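You operate a simulated robot arm through the tools that you are given. There is no shell and no other tool. Be economical: measure what you need, move in short steps, check, and stop when the job is done.

Carry out the task below with a simulated robot arm. There is one attempt and no reset: what you move stays moved.

TASK
Set the bike's saddle and resistance as the blue card says.
Fine: draw the seat pin, slide the saddle to its mark, push the pin home; then press RESET once to clear the console display's strokes.

Only the result counts: the job must be done as asked and must still hold three seconds after the hand-in. Knocking over, shifting, dropping, spilling or breaking anything else fails it.

THE ROBOT
A 6-joint arm with a two-finger parallel gripper, fixed in place. Base frame: the origin is at the foot of the arm, x ahead of it, y to its left, z up. Units: m, degrees, N and s.
With the tool pointing down near the work surface it reaches from about 0.22 to 0.66 m from the base axis. Its first joint turns from -166.0 to 166.0 degrees. Payload 4.1 kg.
Tool frame: the origin (TCP) lies between the finger pads and is the grasp point; the fingertips stand 0.023 m ahead of it; z points along the fingers, y is the line along which they close. The gripper opens to 0.094 m. The fingers are 0.038 m wide and 0.01 m thick; the gripper's body (0.054 by 0.096 m) begins 0.039 m behind the TCP.
Orientation is that of the tool frame in the base frame, as [roll, pitch, yaw] about the fixed x, y, z axes, in that order (R = Rz(yaw) Ry(pitch) Rx(roll)). With the fingers straight down and closing along the base's y, the tool's x points along the base's -x, its y along +y and its z along -z.

THE INTERFACE
- The arm moves only by the tool drive_tool. Its arguments are lists of equal length, an entry for each row: "rotation": the turn, a rotation vector about the tool's x, y, z in degrees, a list of three; "slide": the shift along the tool's x, y, z in m, a list of three; "claw": the finger opening in m, from 0 to 0.094. In form: {"rotation": [[wx, wy, wz], ...], "slide": [[x, y, z], ...], "claw": [claw, ...]}. A call has 1 to 20 rows; each row shifts and turns the commanded pose from where the row before left it, along the tool's axes as they then stand. A row lasts 0.2 s, in which the tool goes at most 0.05 m and 8.6 degrees; a call with a longer step from one row to the next is refused whole, and so is a gripper value outside its range. A pose out of reach is approached as far as the arm can. The call stops where the force on the tool passes 60 N (or 10 N more than at its start, if that is more) or the arm is blocked; 0.2 s more then pass. Each finger travels about 0.045 m/s and halts on what it meets, pressing with about 28 N; the grip force reading is that of the motor and also rises with nothing between the fingers. The clock runs only during rows and for 0.2 s after the last one: add rows that do not move to give the fingers time. It gives the time, the measured TCP pose, the force on the tool (base axes), the opening and the grip force at its end, in the units of the frame above (readings bear some noise), and new pictures: "show" is both (left out), scene, wrist or none.
- Cameras (640 x 400 px; columns grow to the right, rows downward): "scene" is fixed at [0.0504, 0.4993, 1.4165]; the picture's right is [-0.34, -0.94, 0.00], its down [-0.79, 0.29, -0.55] and it looks along [0.51, -0.19, -0.84] (base axes); focal length 214 px, centre (320, 200). "wrist" rides on the gripper at [-0.039, 0, -0.044] in the tool frame; the picture's right is [0.00, -1.00, 0.00], its down [0.97, 0.00, -0.24] and it looks along [0.24, 0.00, 0.97] (tool axes); focal length 218 px, centre (320, 200). There is no depth. A picture from a camera that has moved, and an enlarged one, comes with that camera's place and axes in the base frame and with its lens.
- raise_lower(by): slides the trunk up (or, below 0, down) by that many m; the arm rides with it, the base frame stays. It gives what a move gives, with no picture.
- zoom(camera, box): a new picture of the part [left, top, right, bottom] of that camera's present view, enlarged. It takes no simulated time.
- hand_in(): hands the job in; it is judged then, once.

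Work in short steps. Places have to be worked out from the pictures, the camera data and where the tool is seen: move nearer, look again, correct. Check each grasp and each placing, and mend what went wrong. You have 120 turns and 150 pictures in all, those below and enlarged ones among them. Open the gripper and draw the arm clear of the work before you hand the job in, unless the task says otherwise; then end with one line.

The tools are called as name(argument=value, ...) on one line, values as JSON. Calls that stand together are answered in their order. drive_tool: Moves the arm, as the interface text tells. Its arguments: {"type":"object","properties":{"rotation":{"type":"array"},"slide":{"type":"array"},"claw":{"type":"array"},"show":{"type":"string","enum":["both","scene","wrist","none"]}},"required":["rotation","slide","claw"]} The other tools are called the same way: raise_lower (by) slides the trunk up or down; zoom (camera, box) takes an enlarged picture of a part of a camera's view; hand_in () hands the job in.

At the start:

```text
time: 0.0
position: [0.3174, 0.3379, 1.1729]
tcp_rot: [179.9, 0.0, 179.9]
ft_force: [-0.3, 0.1, 0.5]
grip_width: 0.0941
grasp_force: 0.0
trunk travel left (down, up): [-0.5, 0.09]
```

scene: 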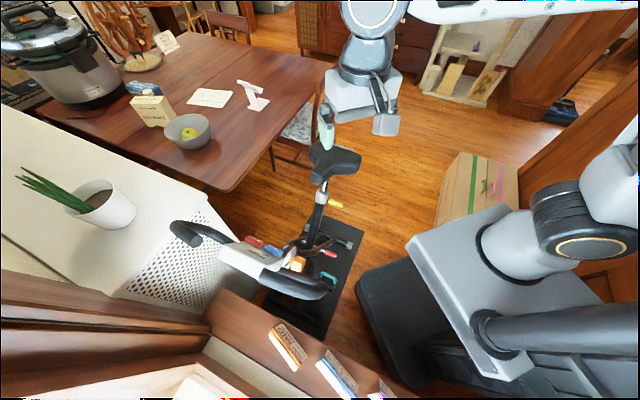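
wrist: 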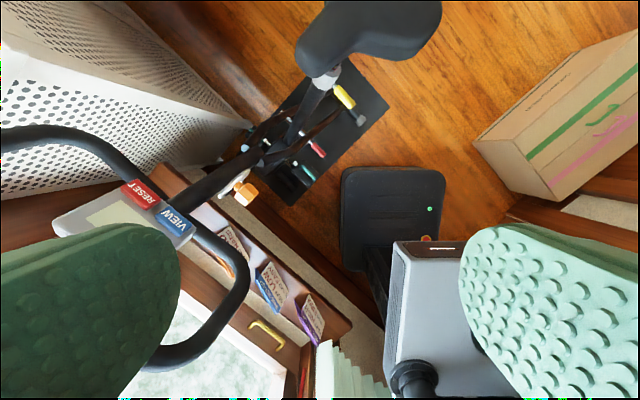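

The pictures show a bike with saddle, console (RESET/VIEW), and several cards on a shelf. I enlarge the cards and the bike.

zoom(camera="wrist", box=[200, 200, 340, 350])

zoom(camera="scene", box=[240, 300, 420, 400])

zoom(camera="scene", box=[160, 120, 380, 320])

zoom(camera="wrist", box=[220, 50, 400, 220])

```text
2.67 times, centred on (270, 275) of wrist
camera zoom: at [0.3562, 0.3375, 1.2146], right [0.0, -1.0, 0.0], down [-0.97, 0.0, 0.24], along [-0.24, 0.0, -0.97], focal length 582 px, centre (453, 0)
```

zoom: 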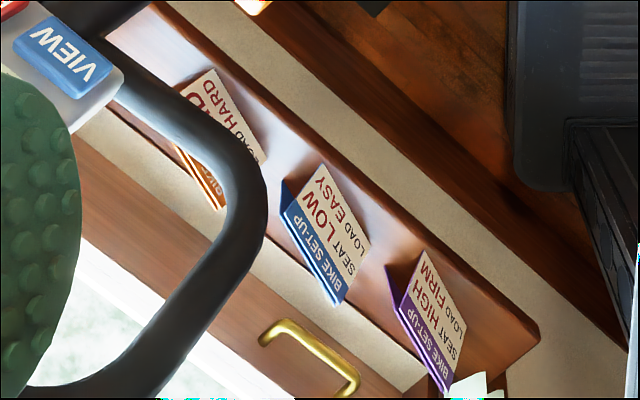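

```text
3.56 times, centred on (330, 350) of scene
camera zoom: at [0.0504, 0.4993, 1.4165], right [-0.34, -0.94, 0.0], down [-0.79, 0.29, -0.55], along [0.51, -0.19, -0.84], focal length 763 px, centre (284, -333)
```

zoom: 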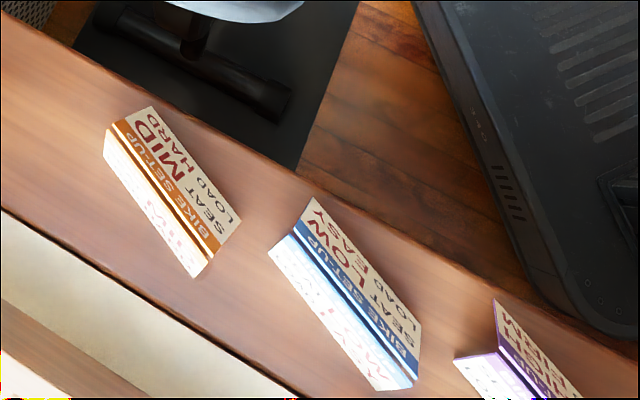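

```text
2.00 times, centred on (270, 220) of scene
camera zoom: at [0.0504, 0.4993, 1.4165], right [-0.34, -0.94, 0.0], down [-0.79, 0.29, -0.55], along [0.51, -0.19, -0.84], focal length 429 px, centre (420, 160)
```

zoom: 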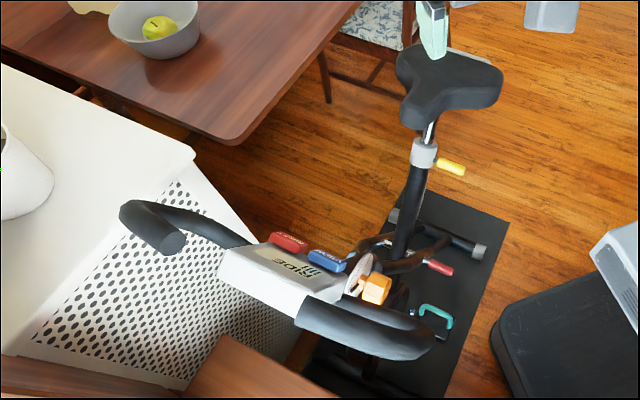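

```text
2.35 times, centred on (310, 135) of wrist
camera zoom: at [0.3562, 0.3375, 1.2146], right [0.0, -1.0, 0.0], down [-0.97, 0.0, 0.24], along [-0.24, 0.0, -0.97], focal length 514 px, centre (344, 353)
```

zoom: 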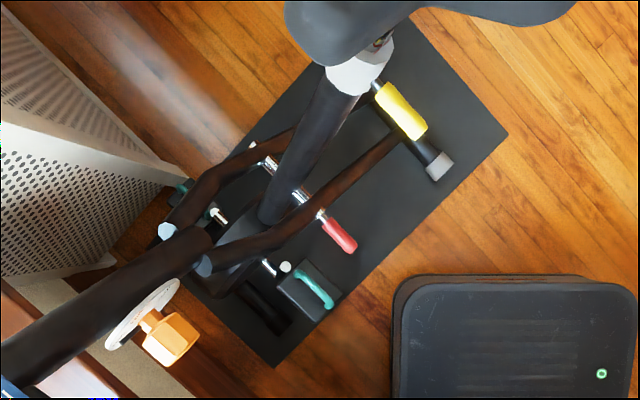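

The blue card says SEAT LOW, LOAD EASY. Triangulating: yellow seat pin ≈ (0.47,0.28,0.67), RESET ≈ (0.29,0.58,0.92), orange knob ≈ (0.255,0.495,0.75); pin and knob axes point toward the robot. I move in front of the saddle and tilt the tool toward it for a close look.

drive_tool(rotation=[[0, 0, 0], [0, 0, 0], [0, 0, 0], [0, 0, 0], [0, 0, 0], [0, 0, 0], [0, 0, -7.5], [0, 0, -7.5], [0, 0, -7.5], [0, 0, -7.5], [0, -8, 0], [0, -8, 0], [0, -8, 0], [0, -8, 0], [0, -8, 0], [0, -8, 0], [0, -8, 0]], slide=[[0.003, -0.028, 0.028], [0.003, -0.028, 0.028], [0.003, -0.028, 0.028], [0.003, -0.028, 0.028], [0.003, -0.028, 0.028], [0.003, -0.028, 0.028], [0, 0, 0], [0, 0, 0], [0, 0, 0], [0, 0, 0], [0, 0, 0], [0, 0, 0], [0, 0, 0], [0, 0, 0], [0, 0, 0], [0, 0, 0], [0, 0, 0]], claw=[0.094, 0.094, 0.094, 0.094, 0.094, 0.094, 0.094, 0.094, 0.094, 0.094, 0.094, 0.094, 0.094, 0.094, 0.094, 0.094, 0.094])

```text
time: 3.6
position: [0.3598, 0.2052, 1.0315]
tcp_rot: [-176.8, 44.3, -149.8]
ft_force: [0.0, 0.1, 0.0]
grip_width: 0.094
grasp_force: 0.0
out of reach, approached as far as the arm can: row 13, 14, 15, 16, 17
trunk travel left (down, up): [-0.5, 0.09]
camera wrist: at [0.3558, 0.2051, 1.0884], right [0.47, -0.88, 0.04], down [-0.75, -0.42, -0.51], along [0.46, 0.21, -0.86], focal length 218 px, centre (320, 200)
```

scene: 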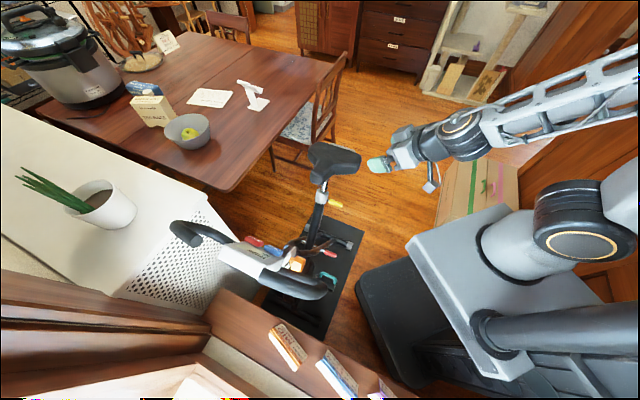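
wrist: 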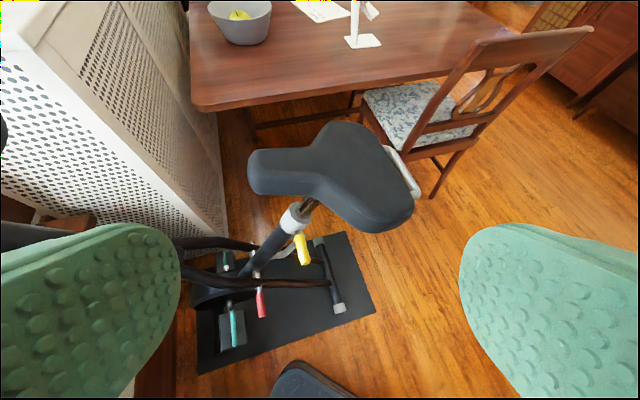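

Arm was too folded for that pose. I lower the trunk so the arm comes level with the bike.

raise_lower(by=-0.25)

drive_tool(rotation=[[0, 0, 0]], slide=[[0, 0, 0]], claw=[0.094])

```text
time: 6.2
position: [0.3601, 0.2053, 0.7812]
tcp_rot: [-176.9, 44.4, -149.8]
ft_force: [0.4, -0.8, -0.3]
grip_width: 0.0939
grasp_force: 0.0
trunk travel left (down, up): [-0.25, 0.34]
```

```text
time: 6.6
position: [0.3593, 0.2042, 0.7799]
tcp_rot: [-176.8, 44.4, -149.7]
ft_force: [0.7, 0.4, 1.0]
grip_width: 0.0941
grasp_force: 0.1
trunk travel left (down, up): [-0.25, 0.34]
camera wrist: at [0.3558, 0.2049, 0.8385], right [0.47, -0.88, 0.04], down [-0.75, -0.42, -0.51], along [0.46, 0.21, -0.86], focal length 218 px, centre (320, 200)
```

scene: 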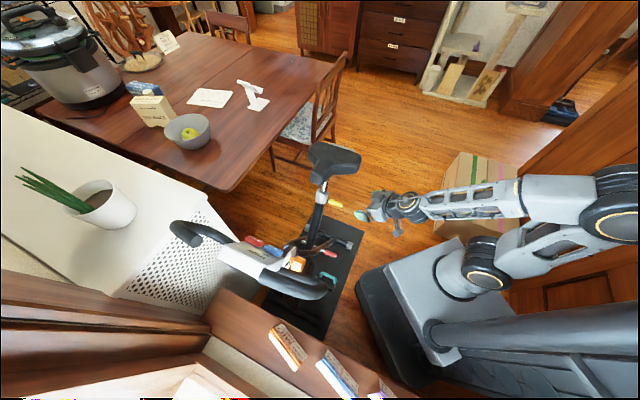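
wrist: 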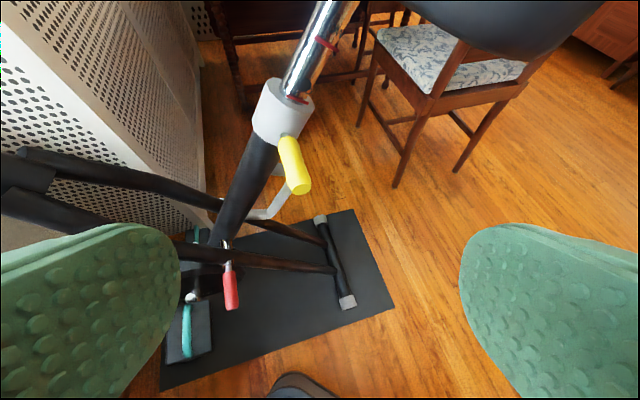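

Now the chrome seat post with red marks and the collar with the yellow pin are visible; I zoom on them.

zoom(camera="wrist", box=[220, 0, 380, 100])

zoom(camera="wrist", box=[180, 80, 380, 320])

```text
4.00 times, centred on (300, 50) of wrist
camera zoom: at [0.3558, 0.2049, 0.8385], right [0.47, -0.88, 0.04], down [-0.75, -0.42, -0.51], along [0.46, 0.21, -0.86], focal length 873 px, centre (400, 800)
```

zoom: 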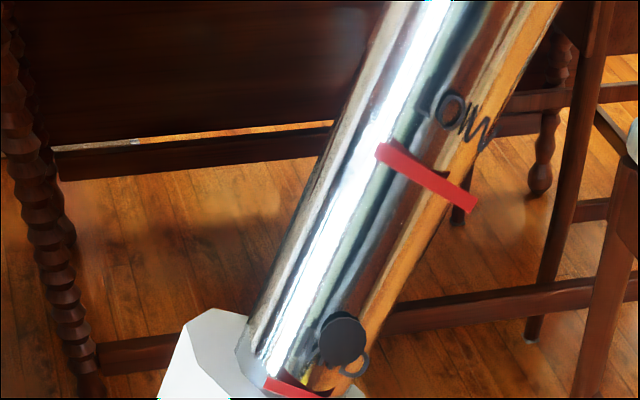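

```text
1.67 times, centred on (280, 200) of wrist
camera zoom: at [0.3558, 0.2049, 0.8385], right [0.47, -0.88, 0.04], down [-0.75, -0.42, -0.51], along [0.46, 0.21, -0.86], focal length 364 px, centre (387, 200)
```

zoom: 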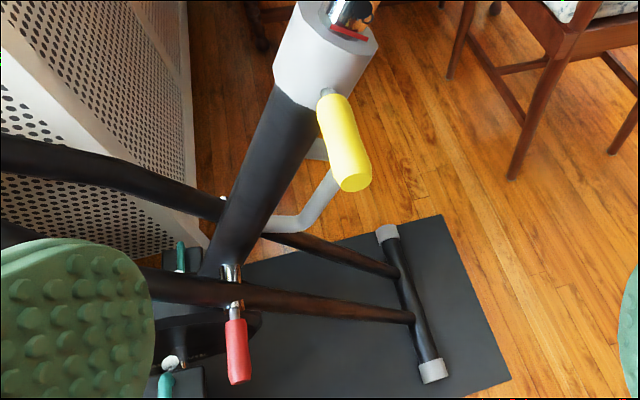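

LOW mark is above the collar, so the saddle must come down later. The bike's axis lies at 45° in the base frame, the pin handle centre ≈ (0.466,0.285,0.668) pointing along (-0.7,-0.7,0). I align yaw and go to a pre-grasp pose.

drive_tool(rotation=[[-4.5, 0, -3.5], [-4.5, 0, -3.5], [-4.6, 0, -3.4], [0, 0, 0], [0, 0, 0], [0, 0, 0], [0, 0, 0]], slide=[[0, 0, 0], [0, 0, 0], [0, 0, 0], [-0.005, -0.006, 0.03], [-0.005, -0.006, 0.03], [-0.005, -0.006, 0.03], [0, 0, 0]], claw=[0.094, 0.094, 0.094, 0.094, 0.094, 0.094, 0.094])

```text
time: 8.2
position: [0.3788, 0.2631, 0.7275]
tcp_rot: [177.6, 40.0, -136.0]
ft_force: [-0.5, 0.7, -1.0]
grip_width: 0.0938
grasp_force: 0.1
out of reach, approached as far as the arm can: row 2, 3, 4, 5
trunk travel left (down, up): [-0.25, 0.34]
camera wrist: at [0.3817, 0.2613, 0.7849], right [0.71, -0.7, -0.03], down [-0.64, -0.63, -0.44], along [0.29, 0.33, -0.9], focal length 218 px, centre (320, 200)
```

scene: 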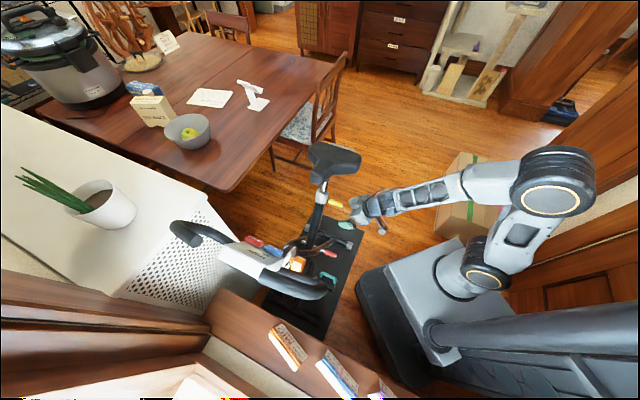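
wrist: 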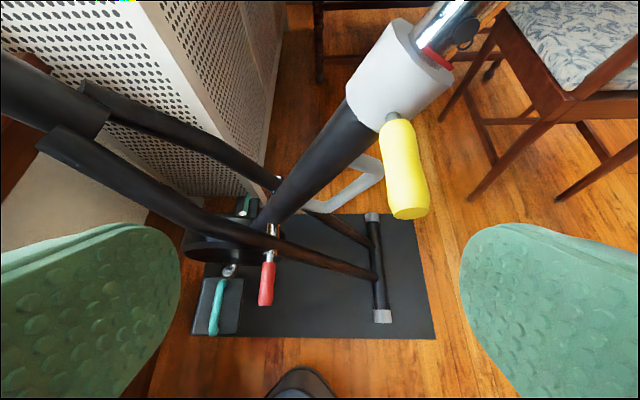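

Better estimate: handle from (0.483,0.303,0.682) to tip (0.441,0.263,0.683), horizontal. I shift sideways so the pin lies between the fingers.

drive_tool(rotation=[[2.4, 0, 0], [0, 0, 0], [0, 0, 0], [0, 0, 0]], slide=[[-0.006, -0.015, 0], [-0.008, -0.015, 0.0], [-0.008, -0.0145, 0.02], [0, 0, 0]], claw=[0.094, 0.094, 0.094, 0.094], show="wrist")

```text
time: 9.2
position: [0.4334, 0.2507, 0.7249]
tcp_rot: [180.0, 39.9, -136.0]
ft_force: [0.0, -0.1, -0.4]
grip_width: 0.0939
grasp_force: 0.1
trunk travel left (down, up): [-0.25, 0.34]
camera wrist: at [0.4331, 0.2512, 0.7835], right [0.69, -0.72, 0.0], down [-0.65, -0.62, -0.44], along [0.32, 0.31, -0.9], focal length 218 px, centre (320, 200)
```

wrist: 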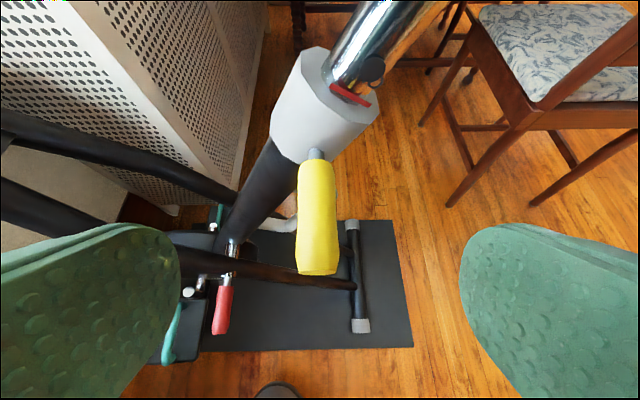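

Pin is centred. I advance along the tool axis with fingers partly closed, then look.

drive_tool(rotation=[[0, 0, 0], [0, 0, 0], [0, 0, 0], [0, 0, 0], [0, 0, 0]], slide=[[0, 0, 0], [0, 0, 0.015], [0, 0, 0.02], [0, 0, 0.02], [0, 0, 0]], claw=[0.06, 0.06, 0.06, 0.06, 0.06])

```text
time: 10.4
position: [0.4573, 0.2743, 0.6853]
tcp_rot: [-180.0, 40.0, -136.0]
ft_force: [-0.3, 0.1, 0.7]
grip_width: 0.0599
grasp_force: 0.0
trunk travel left (down, up): [-0.25, 0.34]
camera wrist: at [0.4581, 0.2763, 0.7411], right [0.69, -0.72, 0.0], down [-0.65, -0.62, -0.44], along [0.32, 0.31, -0.9], focal length 218 px, centre (320, 200)
```

scene: 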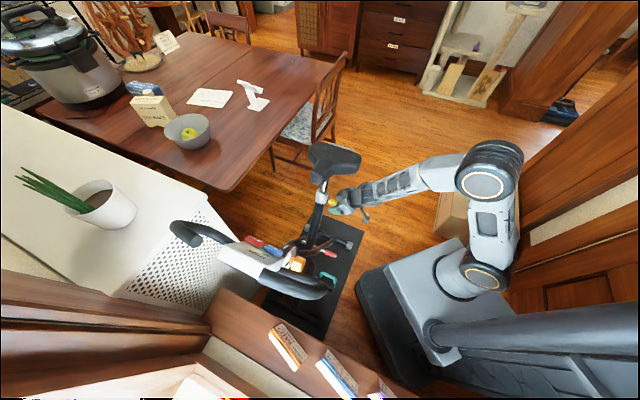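
wrist: 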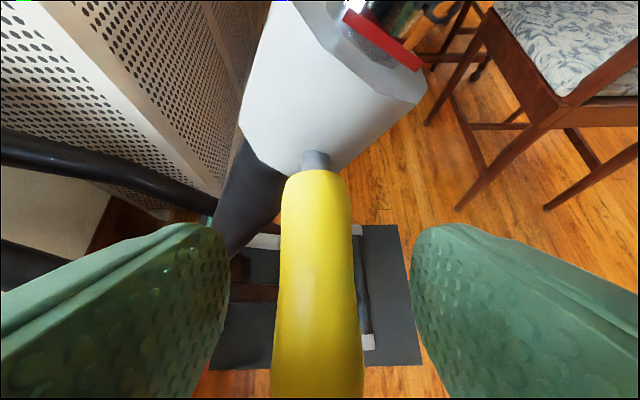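

Handle is between the pads; I close on it.

drive_tool(rotation=[[0, 0, 0], [0, 0, 0], [0, 0, 0], [0, 0, 0], [0, 0, 0]], slide=[[0, 0, 0], [0, 0, 0], [0, 0, 0], [0, 0, 0], [0, 0, 0]], claw=[0.04, 0.02, 0.01, 0.01, 0.01], show="wrist")

```text
time: 11.6
position: [0.457, 0.2758, 0.683]
tcp_rot: [-179.9, 40.0, -135.8]
ft_force: [-1.9, 1.0, 0.0]
grip_width: 0.02
grasp_force: 44.9
trunk travel left (down, up): [-0.25, 0.34]
camera wrist: at [0.4575, 0.2768, 0.7413], right [0.7, -0.72, 0.0], down [-0.64, -0.63, -0.44], along [0.32, 0.31, -0.9], focal length 218 px, centre (320, 200)
```

wrist: 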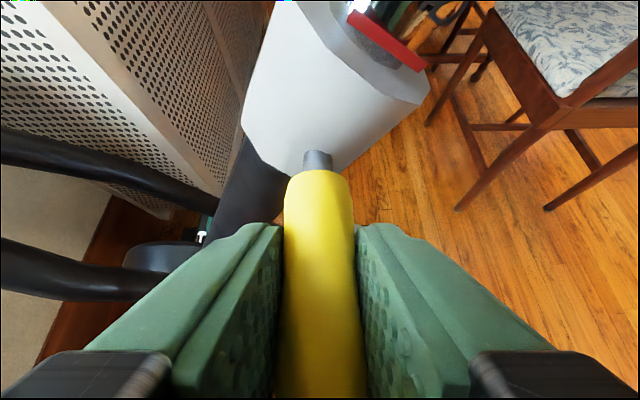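

Gripped (0.020 wide). I pull it horizontally outward in small steps.

drive_tool(rotation=[[0, 0, 0], [0, 0, 0], [0, 0, 0], [0, 0, 0]], slide=[[0.0038, 0, -0.0032], [0.0038, 0, -0.0032], [0.0038, 0, -0.0032], [0.0038, 0, -0.0032]], claw=[0.01, 0.01, 0.01, 0.01], show="wrist")

```text
time: 12.6
position: [0.4462, 0.2643, 0.6843]
tcp_rot: [179.9, 40.3, -135.8]
ft_force: [19.5, 31.1, -14.7]
grip_width: 0.0204
grasp_force: 45.3
trunk travel left (down, up): [-0.25, 0.34]
camera wrist: at [0.446, 0.2653, 0.7414], right [0.7, -0.72, 0.0], down [-0.64, -0.62, -0.44], along [0.32, 0.31, -0.9], focal length 218 px, centre (320, 200)
```

wrist: 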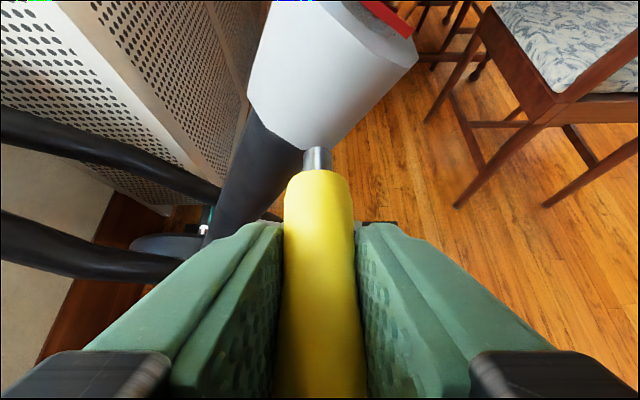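

It came out ~15 mm against ~37 N. I continue a bit.

drive_tool(rotation=[[0, 0, 0], [0, 0, 0], [0, 0, 0]], slide=[[0.003, 0, -0.0026], [0.003, 0, -0.0026], [0.003, 0, -0.0026]], claw=[0.01, 0.01, 0.01], show="wrist")

```text
time: 13.4
position: [0.4375, 0.2566, 0.6863]
tcp_rot: [-180.0, 40.5, -135.9]
ft_force: [18.8, 42.2, -2.4]
grip_width: 0.0201
grasp_force: 45.6
trunk travel left (down, up): [-0.25, 0.34]
camera wrist: at [0.4377, 0.2572, 0.7435], right [0.7, -0.72, 0.0], down [-0.64, -0.62, -0.45], along [0.32, 0.31, -0.89], focal length 218 px, centre (320, 200)
```

wrist: 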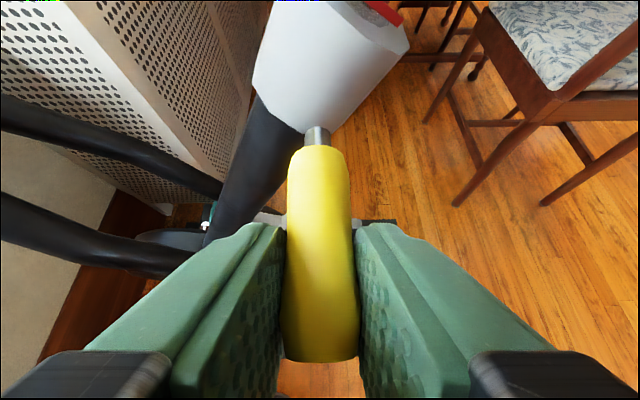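

The last step seems to have slipped along the handle (its end now shows). I enlarge to see how far the pin actually is out.

zoom(camera="wrist", box=[230, 0, 430, 200])

zoom(camera="scene", box=[290, 130, 390, 230])

```text
2.00 times, centred on (330, 100) of wrist
camera zoom: at [0.4377, 0.2572, 0.7435], right [0.7, -0.72, 0.0], down [-0.64, -0.62, -0.45], along [0.32, 0.31, -0.89], focal length 436 px, centre (300, 400)
```

zoom: 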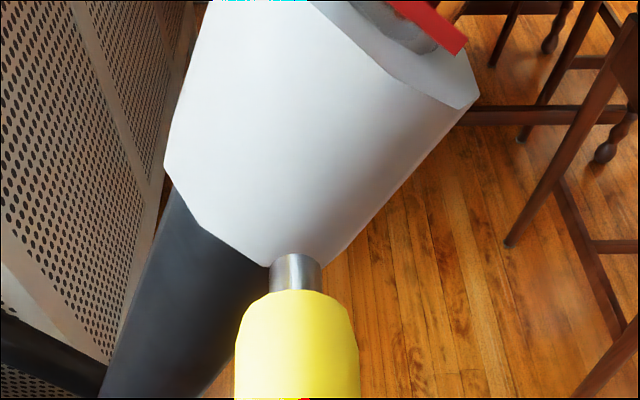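

```text
4.00 times, centred on (340, 180) of scene
camera zoom: at [0.0504, 0.4993, 1.4165], right [-0.34, -0.94, 0.0], down [-0.79, 0.29, -0.55], along [0.51, -0.19, -0.84], focal length 858 px, centre (240, 280)
```

zoom: 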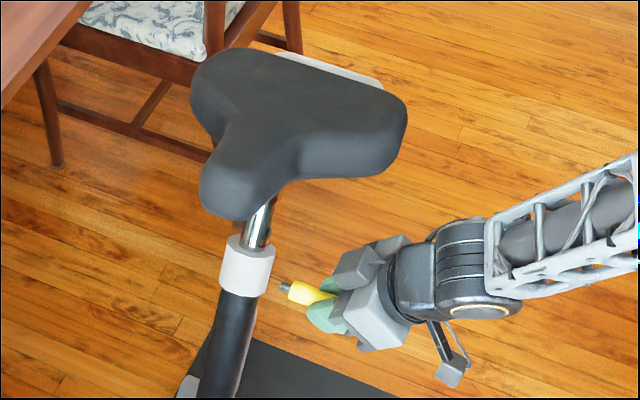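

Scene view shows the pin drawn clear of the collar and held by a stop (46 N while slipping). I relax the tension a bit before testing whether it stays.

drive_tool(rotation=[[0, 0, 0], [0, 0, 0], [0, 0, 0]], slide=[[-0.0015, 0, 0.0013], [-0.0015, 0, 0.0013], [0, 0, 0]], claw=[0.01, 0.01, 0.01], show="none")

```text
time: 14.2
position: [0.438, 0.2574, 0.6854]
tcp_rot: [-179.9, 40.4, -135.9]
ft_force: [3.8, 19.9, 17.7]
grip_width: 0.0204
grasp_force: 45.1
trunk travel left (down, up): [-0.25, 0.34]
```

Force is dropping; I open slightly and watch whether the pin stays out.

drive_tool(rotation=[[0, 0, 0], [0, 0, 0], [0, 0, 0]], slide=[[0, 0, 0], [0, 0, 0], [0, 0, 0]], claw=[0.028, 0.032, 0.032], show="wrist")

zoom(camera="scene", box=[290, 130, 390, 230])

```text
time: 15.0
position: [0.4371, 0.2558, 0.6856]
tcp_rot: [179.9, 40.1, -136.1]
ft_force: [0.3, -0.7, -0.2]
grip_width: 0.0319
grasp_force: 0.0
trunk travel left (down, up): [-0.25, 0.34]
camera wrist: at [0.4383, 0.2567, 0.7415], right [0.69, -0.72, 0.0], down [-0.65, -0.62, -0.44], along [0.32, 0.3, -0.9], focal length 218 px, centre (320, 200)
```

wrist: 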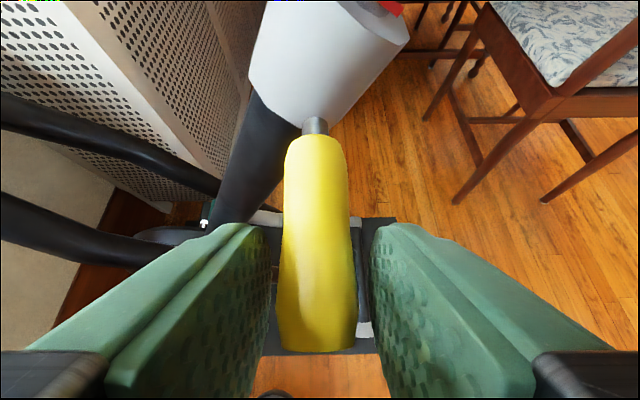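

```text
4.00 times, centred on (340, 180) of scene
camera zoom: at [0.0504, 0.4993, 1.4165], right [-0.34, -0.94, 0.0], down [-0.79, 0.29, -0.55], along [0.51, -0.19, -0.84], focal length 858 px, centre (240, 280)
```

zoom: 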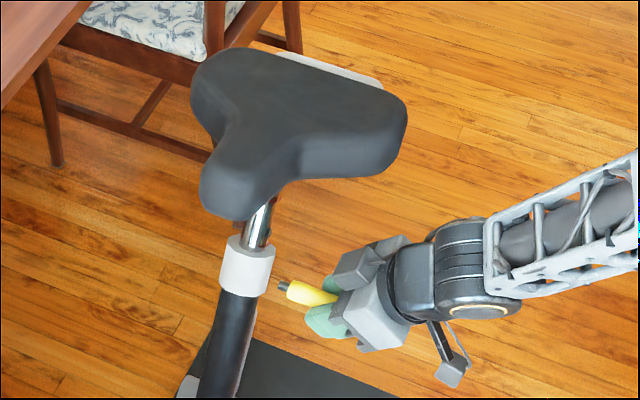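

The pin stays drawn and the saddle hasn't moved. I back off to see the post marks.

drive_tool(rotation=[[0, 0, 0], [0, 0, 0], [0, 0, 0], [0, 0, 0], [0, 0, 0]], slide=[[0, 0, 0], [0, 0, -0.02], [0, 0, -0.03], [0, 0, -0.03], [0, 0, 0]], claw=[0.05, 0.05, 0.06, 0.06, 0.06], show="wrist")

zoom(camera="wrist", box=[260, 0, 460, 160])

```text
time: 16.2
position: [0.4008, 0.2204, 0.7445]
tcp_rot: [-179.9, 40.0, -136.1]
ft_force: [-0.3, 1.4, 0.1]
grip_width: 0.06
grasp_force: 0.0
trunk travel left (down, up): [-0.25, 0.34]
camera wrist: at [0.4018, 0.2207, 0.8027], right [0.69, -0.72, 0.0], down [-0.65, -0.62, -0.44], along [0.32, 0.3, -0.9], focal length 218 px, centre (320, 200)
```

wrist: 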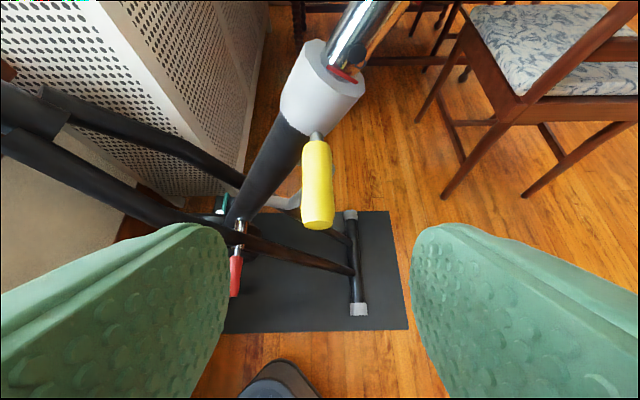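

```text
2.50 times, centred on (360, 80) of wrist
camera zoom: at [0.4018, 0.2207, 0.8027], right [0.69, -0.72, 0.0], down [-0.65, -0.62, -0.44], along [0.32, 0.3, -0.9], focal length 546 px, centre (220, 500)
```

zoom: 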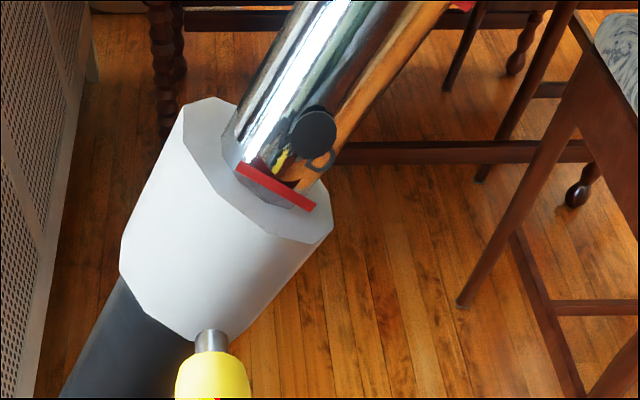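

The pin's out. Next I push the saddle down along its post (tilt ≈19° backward, toward (+x,−y) going up). I raise the trunk clear first, then turn the tool down.

raise_lower(by=0.25)

drive_tool(rotation=[[0, 8, 0], [0, 8, 0], [0, 8, 0], [0, 8, 0], [0, 8, 0], [0, 0, 0]], slide=[[0, 0, 0], [0, 0, 0], [0, 0, 0], [0, 0, 0], [0, 0, 0], [0, 0, 0]], claw=[0.04, 0.02, 0, 0, 0, 0])

```text
time: 18.8
position: [0.4015, 0.2199, 0.9945]
tcp_rot: [-180.0, 40.0, -136.0]
ft_force: [0.0, 0.5, -0.3]
grip_width: 0.0598
grasp_force: 0.1
trunk travel left (down, up): [-0.5, 0.09]
```

```text
time: 20.2
position: [0.3961, 0.2011, 0.9571]
tcp_rot: [174.2, 10.9, -135.1]
ft_force: [0.4, 0.1, -0.7]
grip_width: 0.0001
grasp_force: 27.8
out of reach, approached as far as the arm can: row 1, 2, 4, 5
trunk travel left (down, up): [-0.5, 0.09]
camera wrist: at [0.4204, 0.2183, 1.0071], right [0.72, -0.69, -0.1], down [-0.69, -0.72, 0.05], along [-0.11, 0.03, -0.99], focal length 218 px, centre (320, 200)
```

scene: 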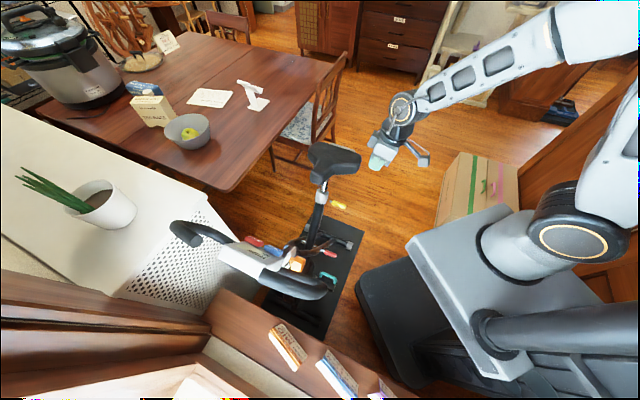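
wrist: 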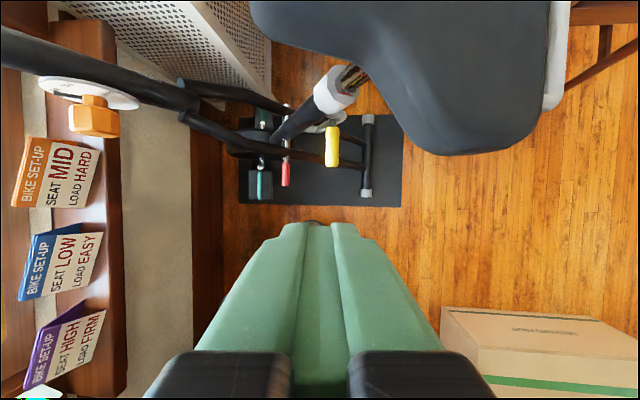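

Card re-confirmed: SEAT LOW, LOAD EASY. I move over the saddle and align the tool axis with the post.

drive_tool(rotation=[[0, 0, 0], [0, 0, 0], [0, 0, 0], [0, 0, 0], [0, 0, 0], [0, 5.5, 0], [0, 5.4, 0], [-6.5, 0, 0], [-6.5, 0, 0], [0, 0, 0]], slide=[[-0.032, -0.008, 0.001], [-0.032, -0.008, 0.001], [-0.032, -0.008, 0.001], [-0.032, -0.008, 0.001], [-0.032, -0.008, 0.001], [0, 0, 0], [0, 0, 0], [0, 0, 0], [0, 0, 0], [0, 0, 0]], claw=[0, 0, 0, 0, 0, 0, 0, 0, 0, 0])

```text
time: 22.4
position: [0.5165, 0.2596, 0.9449]
tcp_rot: [159.3, 6.8, -134.7]
ft_force: [-0.1, 0.0, 0.7]
grip_width: 0.0002
grasp_force: 27.7
out of reach, approached as far as the arm can: row 2, 3, 4, 5, 6, 7
trunk travel left (down, up): [-0.5, 0.09]
camera wrist: at [0.5518, 0.2713, 0.9887], right [0.7, -0.63, -0.35], down [-0.63, -0.77, 0.11], along [-0.34, 0.15, -0.93], focal length 218 px, centre (320, 200)
```

scene: 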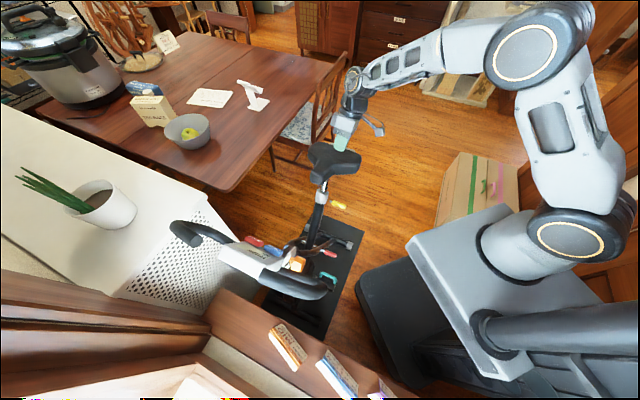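
wrist: 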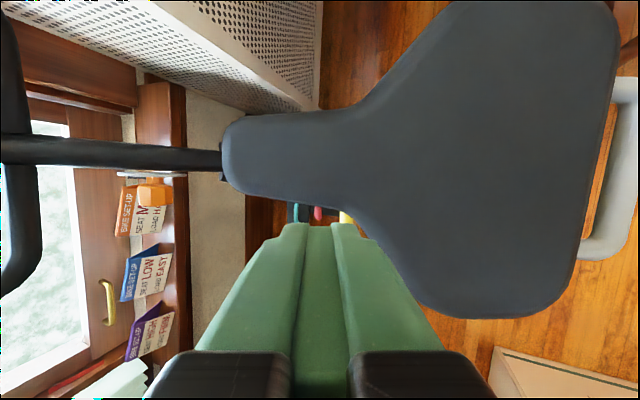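

Fingertips are left/near of the target; I shift over the saddle's body above the post and fix the pitch.

drive_tool(rotation=[[0, 0, 0], [0, 0, 0], [0, 3.4, 0], [0, 3.4, 0], [0, 0, 0]], slide=[[-0.017, -0.02, 0], [-0.017, -0.02, 0], [0, 0, 0], [0, 0, 0.015], [0, 0, 0]], claw=[0, 0, 0, 0, 0])

```text
time: 23.6
position: [0.5646, 0.2622, 0.9195]
tcp_rot: [159.5, 0.3, -132.2]
ft_force: [0.1, 0.0, -0.1]
grip_width: 0.0
grasp_force: 27.7
trunk travel left (down, up): [-0.5, 0.09]
camera wrist: at [0.6026, 0.2802, 0.9603], right [0.7, -0.63, -0.35], down [-0.59, -0.78, 0.22], along [-0.41, 0.06, -0.91], focal length 218 px, centre (320, 200)
```

scene: 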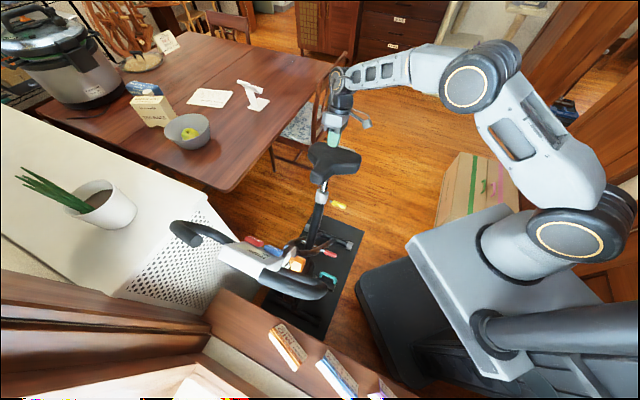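
wrist: 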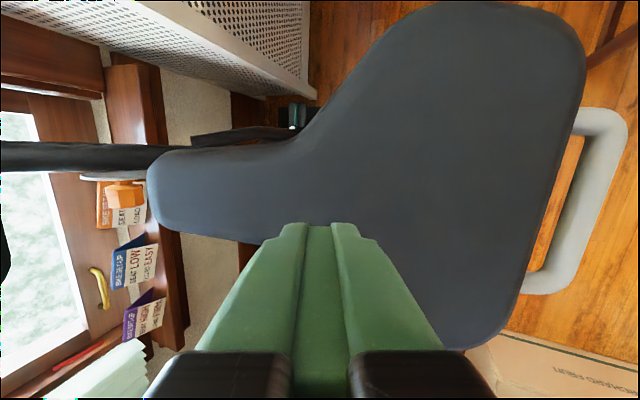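

Target spot is on the saddle's centreline. I descend along the post until contact.

drive_tool(rotation=[[0, 0, 0], [0, 0, 0], [0, 0, 0], [0, 0, 0], [0, 0, 0]], slide=[[0, 0, 0.012], [0, 0, 0.012], [0, 0, 0.01], [0, 0, 0.008], [0, 0, 0]], claw=[0, 0, 0, 0, 0], show="wrist")

```text
time: 24.8
position: [0.5548, 0.272, 0.8809]
tcp_rot: [159.5, 0.5, -132.2]
ft_force: [0.3, -0.9, -0.9]
grip_width: 0.0001
grasp_force: 27.9
trunk travel left (down, up): [-0.5, 0.09]
camera wrist: at [0.5917, 0.2903, 0.9214], right [0.7, -0.63, -0.35], down [-0.59, -0.78, 0.22], along [-0.41, 0.06, -0.91], focal length 218 px, centre (320, 200)
```

wrist: 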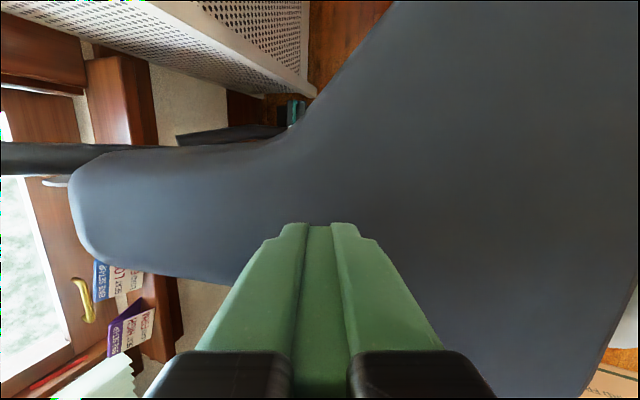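

Still no contact (tips at z≈0.859). I continue in small steps.

drive_tool(rotation=[[0, 0, 0], [0, 0, 0], [0, 0, 0], [0, 0, 0], [0, 0, 0]], slide=[[0, 0, 0.005], [0, 0, 0.005], [0, 0, 0.005], [0, 0, 0.005], [0, 0, 0]], claw=[0, 0, 0, 0, 0], show="wrist")

```text
time: 26.0
position: [0.5482, 0.2783, 0.8623]
tcp_rot: [159.5, 0.5, -132.2]
ft_force: [-1.7, 1.9, 9.4]
grip_width: 0.0001
grasp_force: 28.3
trunk travel left (down, up): [-0.5, 0.09]
camera wrist: at [0.5859, 0.2956, 0.9032], right [0.7, -0.63, -0.35], down [-0.59, -0.78, 0.22], along [-0.41, 0.06, -0.91], focal length 218 px, centre (320, 200)
```

wrist: 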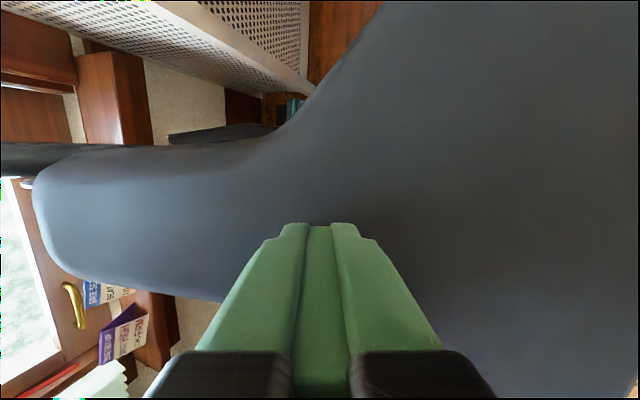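

Contact (~10 N). I check how much the saddle has moved from the scene view.

zoom(camera="scene", box=[300, 140, 360, 220])

drive_tool(rotation=[[0, 0, 0], [0, 0, 0], [0, 0, 0]], slide=[[0, 0, 0.004], [0, 0, 0.004], [0, 0, 0]], claw=[0, 0, 0], show="none")

zoom(camera="scene", box=[300, 140, 360, 220])

```text
5.00 times, centred on (330, 180) of scene
camera zoom: at [0.0504, 0.4993, 1.4165], right [-0.34, -0.94, 0.0], down [-0.79, 0.29, -0.55], along [0.51, -0.19, -0.84], focal length 1072 px, centre (270, 300)
```

zoom: 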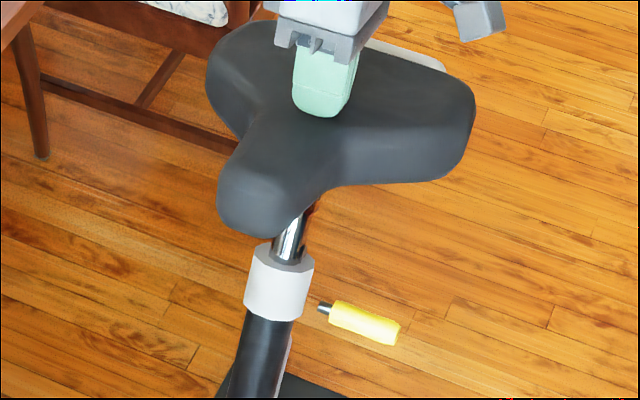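

```text
time: 26.8
position: [0.5461, 0.2792, 0.8541]
tcp_rot: [159.5, 0.4, -132.2]
ft_force: [-1.7, 4.3, 7.7]
grip_width: 0.0
grasp_force: 27.8
trunk travel left (down, up): [-0.5, 0.09]
```

```text
5.00 times, centred on (330, 180) of scene
camera zoom: at [0.0504, 0.4993, 1.4165], right [-0.34, -0.94, 0.0], down [-0.79, 0.29, -0.55], along [0.51, -0.19, -0.84], focal length 1072 px, centre (270, 300)
```

zoom: 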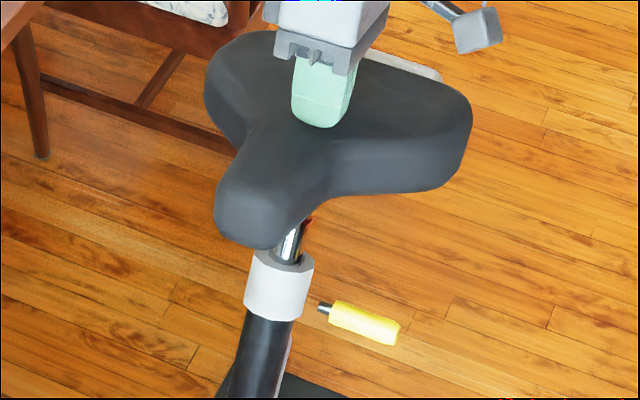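

The saddle slides easily (~9 N) and stays. About 16 mm done so far; I push another 14 mm and check.

drive_tool(rotation=[[0, 0, 0], [0, 0, 0], [0, 0, 0], [0, 0, 0]], slide=[[0, 0, 0.005], [0, 0, 0.005], [0, 0, 0.004], [0, 0, 0]], claw=[0, 0, 0, 0], show="none")

zoom(camera="scene", box=[310, 165, 350, 215])

```text
time: 27.8
position: [0.5438, 0.2826, 0.8422]
tcp_rot: [159.6, 0.6, -132.1]
ft_force: [-3.1, 1.9, 8.6]
grip_width: 0.0
grasp_force: 28.5
trunk travel left (down, up): [-0.5, 0.09]
```

```text
8.00 times, centred on (330, 190) of scene
camera zoom: at [0.0504, 0.4993, 1.4165], right [-0.34, -0.94, 0.0], down [-0.79, 0.29, -0.55], along [0.51, -0.19, -0.84], focal length 1716 px, centre (240, 280)
```

zoom: 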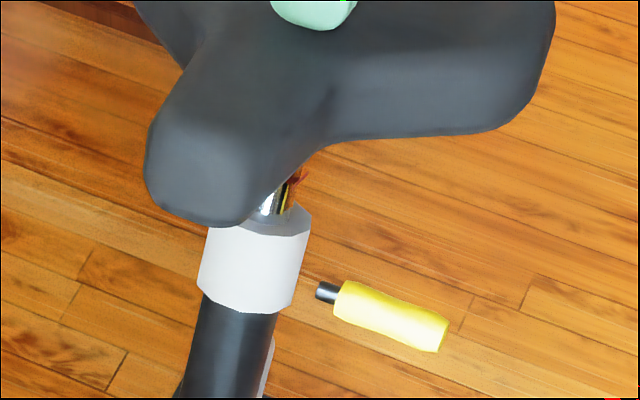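

The LOW mark is still ~2 cm above the rim. I push 10 mm more.

drive_tool(rotation=[[0, 0, 0], [0, 0, 0], [0, 0, 0]], slide=[[0, 0, 0.005], [0, 0, 0.005], [0, 0, 0]], claw=[0, 0, 0], show="none")

zoom(camera="scene", box=[310, 165, 350, 215])

```text
time: 28.6
position: [0.5416, 0.2845, 0.8332]
tcp_rot: [159.5, 0.5, -132.2]
ft_force: [-1.5, 3.2, 7.9]
grip_width: 0.0
grasp_force: 27.5
trunk travel left (down, up): [-0.5, 0.09]
```

```text
8.00 times, centred on (330, 190) of scene
camera zoom: at [0.0504, 0.4993, 1.4165], right [-0.34, -0.94, 0.0], down [-0.79, 0.29, -0.55], along [0.51, -0.19, -0.84], focal length 1716 px, centre (240, 280)
```

zoom: 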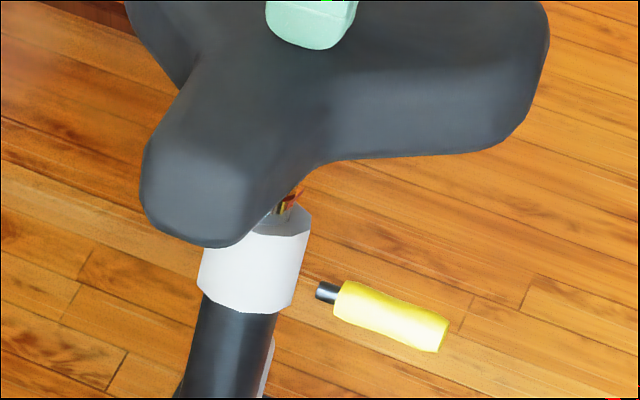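

About 39 mm of an estimated ~49 mm done. I back off and go to the side to see the marks precisely.

drive_tool(rotation=[[0, 0, 0], [0, 0, 0], [0, 0, 0], [0, 0, 0], [0, 0, 0], [0, 0, 0], [0, 0, 0], [6.8, 0, 0], [6.8, 0, 0], [6.9, 0, 0], [0, -8, 0], [0, -8, 0], [0, -8, 0], [0, -8, 0], [0, -8, 0], [0, 0, 0]], slide=[[0, 0, -0.04], [0, 0, -0.04], [0.028, 0.022, -0.009], [0.028, 0.022, -0.009], [0.028, 0.022, -0.009], [0.028, 0.022, -0.009], [0.028, 0.022, -0.009], [0, 0, 0], [0, 0, 0], [0, 0, 0], [0, 0, 0], [0, 0, 0], [0, 0, 0], [0, 0, 0], [0, 0, 0], [0, 0, 0]], claw=[0, 0, 0, 0, 0, 0, 0, 0, 0, 0, 0, 0, 0, 0, 0, 0], show="wrist")

```text
time: 32.0
position: [0.4029, 0.2192, 0.9862]
tcp_rot: [162.1, 39.2, -143.6]
ft_force: [-0.5, 1.0, -0.6]
grip_width: 0.0
grasp_force: 27.8
out of reach, approached as far as the arm can: row 9, 10
trunk travel left (down, up): [-0.5, 0.09]
camera wrist: at [0.4137, 0.2102, 1.0425], right [0.72, -0.65, -0.24], down [-0.68, -0.59, -0.44], along [0.14, 0.48, -0.87], focal length 218 px, centre (320, 200)
```

wrist: 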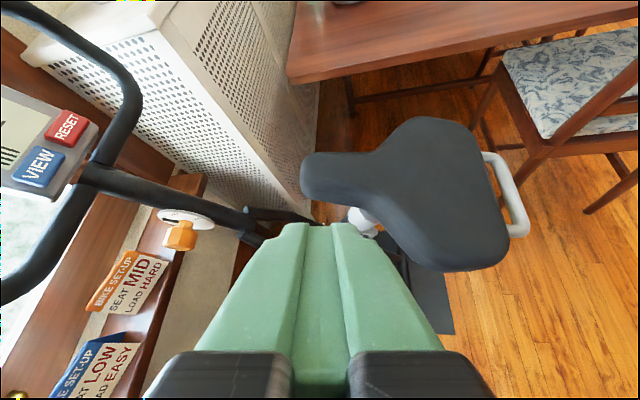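

I fix the roll/yaw and lower the trunk for the side view.

drive_tool(rotation=[[6.5, 0, -2.9], [6.5, 0, -2.9], [0, 0, 0]], slide=[[0, 0, 0], [0, 0, 0], [0, 0, 0]], claw=[0, 0, 0], show="none")

raise_lower(by=-0.2)

drive_tool(rotation=[[0, 0, 0]], slide=[[0, 0, 0]], claw=[0], show="wrist")

```text
time: 32.8
position: [0.403, 0.2196, 0.9865]
tcp_rot: [179.8, 39.9, -136.2]
ft_force: [-0.6, 0.1, 0.6]
grip_width: 0.0
grasp_force: 27.8
trunk travel left (down, up): [-0.5, 0.09]
```

```text
time: 34.9
position: [0.403, 0.2207, 0.7867]
tcp_rot: [179.8, 40.1, -136.2]
ft_force: [-0.6, 0.0, 0.1]
grip_width: 0.0
grasp_force: 27.7
trunk travel left (down, up): [-0.3, 0.29]
```

```text
time: 35.3
position: [0.4035, 0.2204, 0.7864]
tcp_rot: [179.8, 40.0, -136.2]
ft_force: [-0.3, 0.3, 0.9]
grip_width: 0.0003
grasp_force: 28.2
trunk travel left (down, up): [-0.3, 0.29]
camera wrist: at [0.404, 0.2201, 0.8442], right [0.69, -0.72, 0.0], down [-0.65, -0.62, -0.44], along [0.32, 0.31, -0.9], focal length 218 px, centre (320, 200)
```

wrist: 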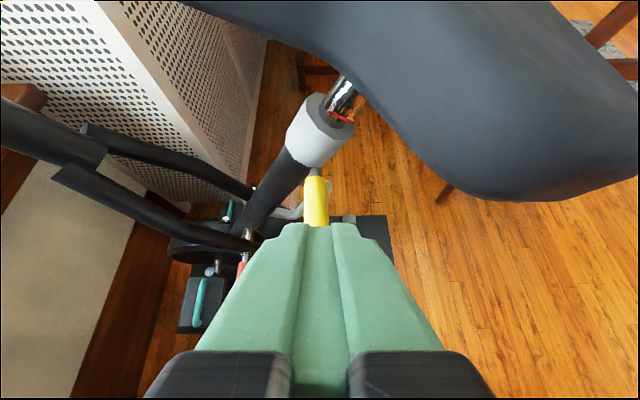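

zoom(camera="wrist", box=[280, 60, 400, 140])

```text
5.00 times, centred on (340, 100) of wrist
camera zoom: at [0.404, 0.2201, 0.8442], right [0.69, -0.72, 0.0], down [-0.65, -0.62, -0.44], along [0.32, 0.31, -0.9], focal length 1091 px, centre (220, 700)
```

zoom: 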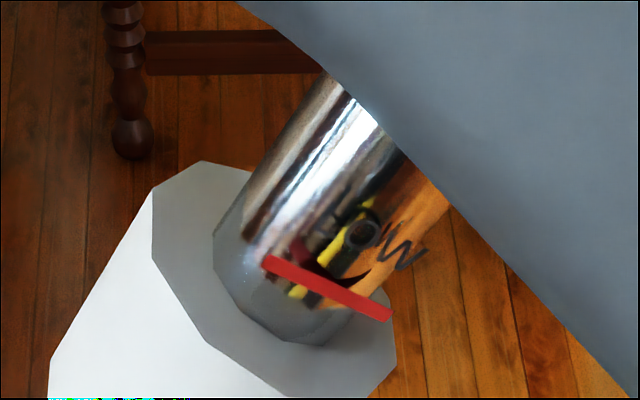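

LOW mark is close above the rim but not quite there (~10 mm). I tilt the tool more horizontal to get a truer side view.

raise_lower(by=-0.04)

drive_tool(rotation=[[0, -8, 0], [0, -8, 0], [0, -8, 0], [0, 0, 0]], slide=[[0, 0, 0], [0, 0, 0], [0, 0, 0], [0, 0, 0]], claw=[0, 0, 0, 0], show="wrist")

```text
time: 36.2
position: [0.4028, 0.2185, 0.7477]
tcp_rot: [179.8, 40.1, -136.2]
ft_force: [0.3, 0.4, -0.2]
grip_width: 0.0
grasp_force: 28.0
trunk travel left (down, up): [-0.26, 0.33]
```

```text
time: 37.2
position: [0.4062, 0.221, 0.7455]
tcp_rot: [179.5, 64.1, -136.5]
ft_force: [-0.8, 0.4, 0.5]
grip_width: 0.0
grasp_force: 27.9
out of reach, approached as far as the arm can: row 3
trunk travel left (down, up): [-0.26, 0.33]
camera wrist: at [0.3898, 0.2047, 0.7993], right [0.69, -0.72, 0.0], down [-0.46, -0.44, -0.77], along [0.55, 0.53, -0.64], focal length 218 px, centre (320, 200)
```

wrist: 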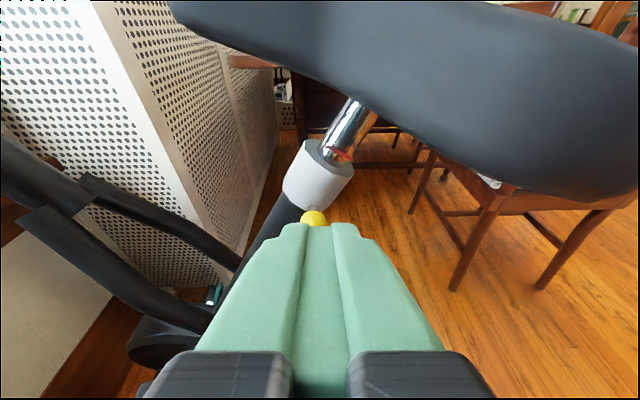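

zoom(camera="wrist", box=[260, 80, 420, 230])

```text
2.67 times, centred on (340, 155) of wrist
camera zoom: at [0.3898, 0.2047, 0.7993], right [0.69, -0.72, 0.0], down [-0.46, -0.44, -0.77], along [0.55, 0.53, -0.64], focal length 582 px, centre (267, 320)
```

zoom: 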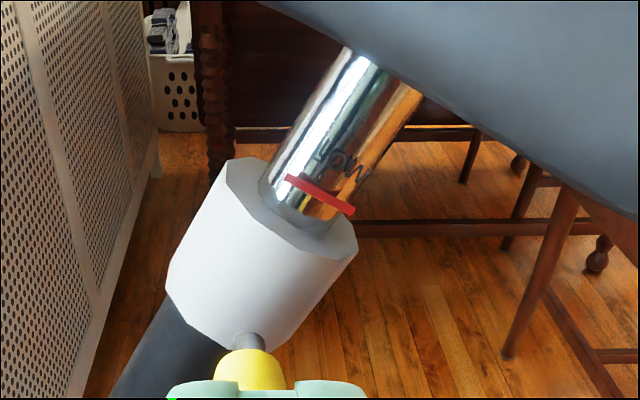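

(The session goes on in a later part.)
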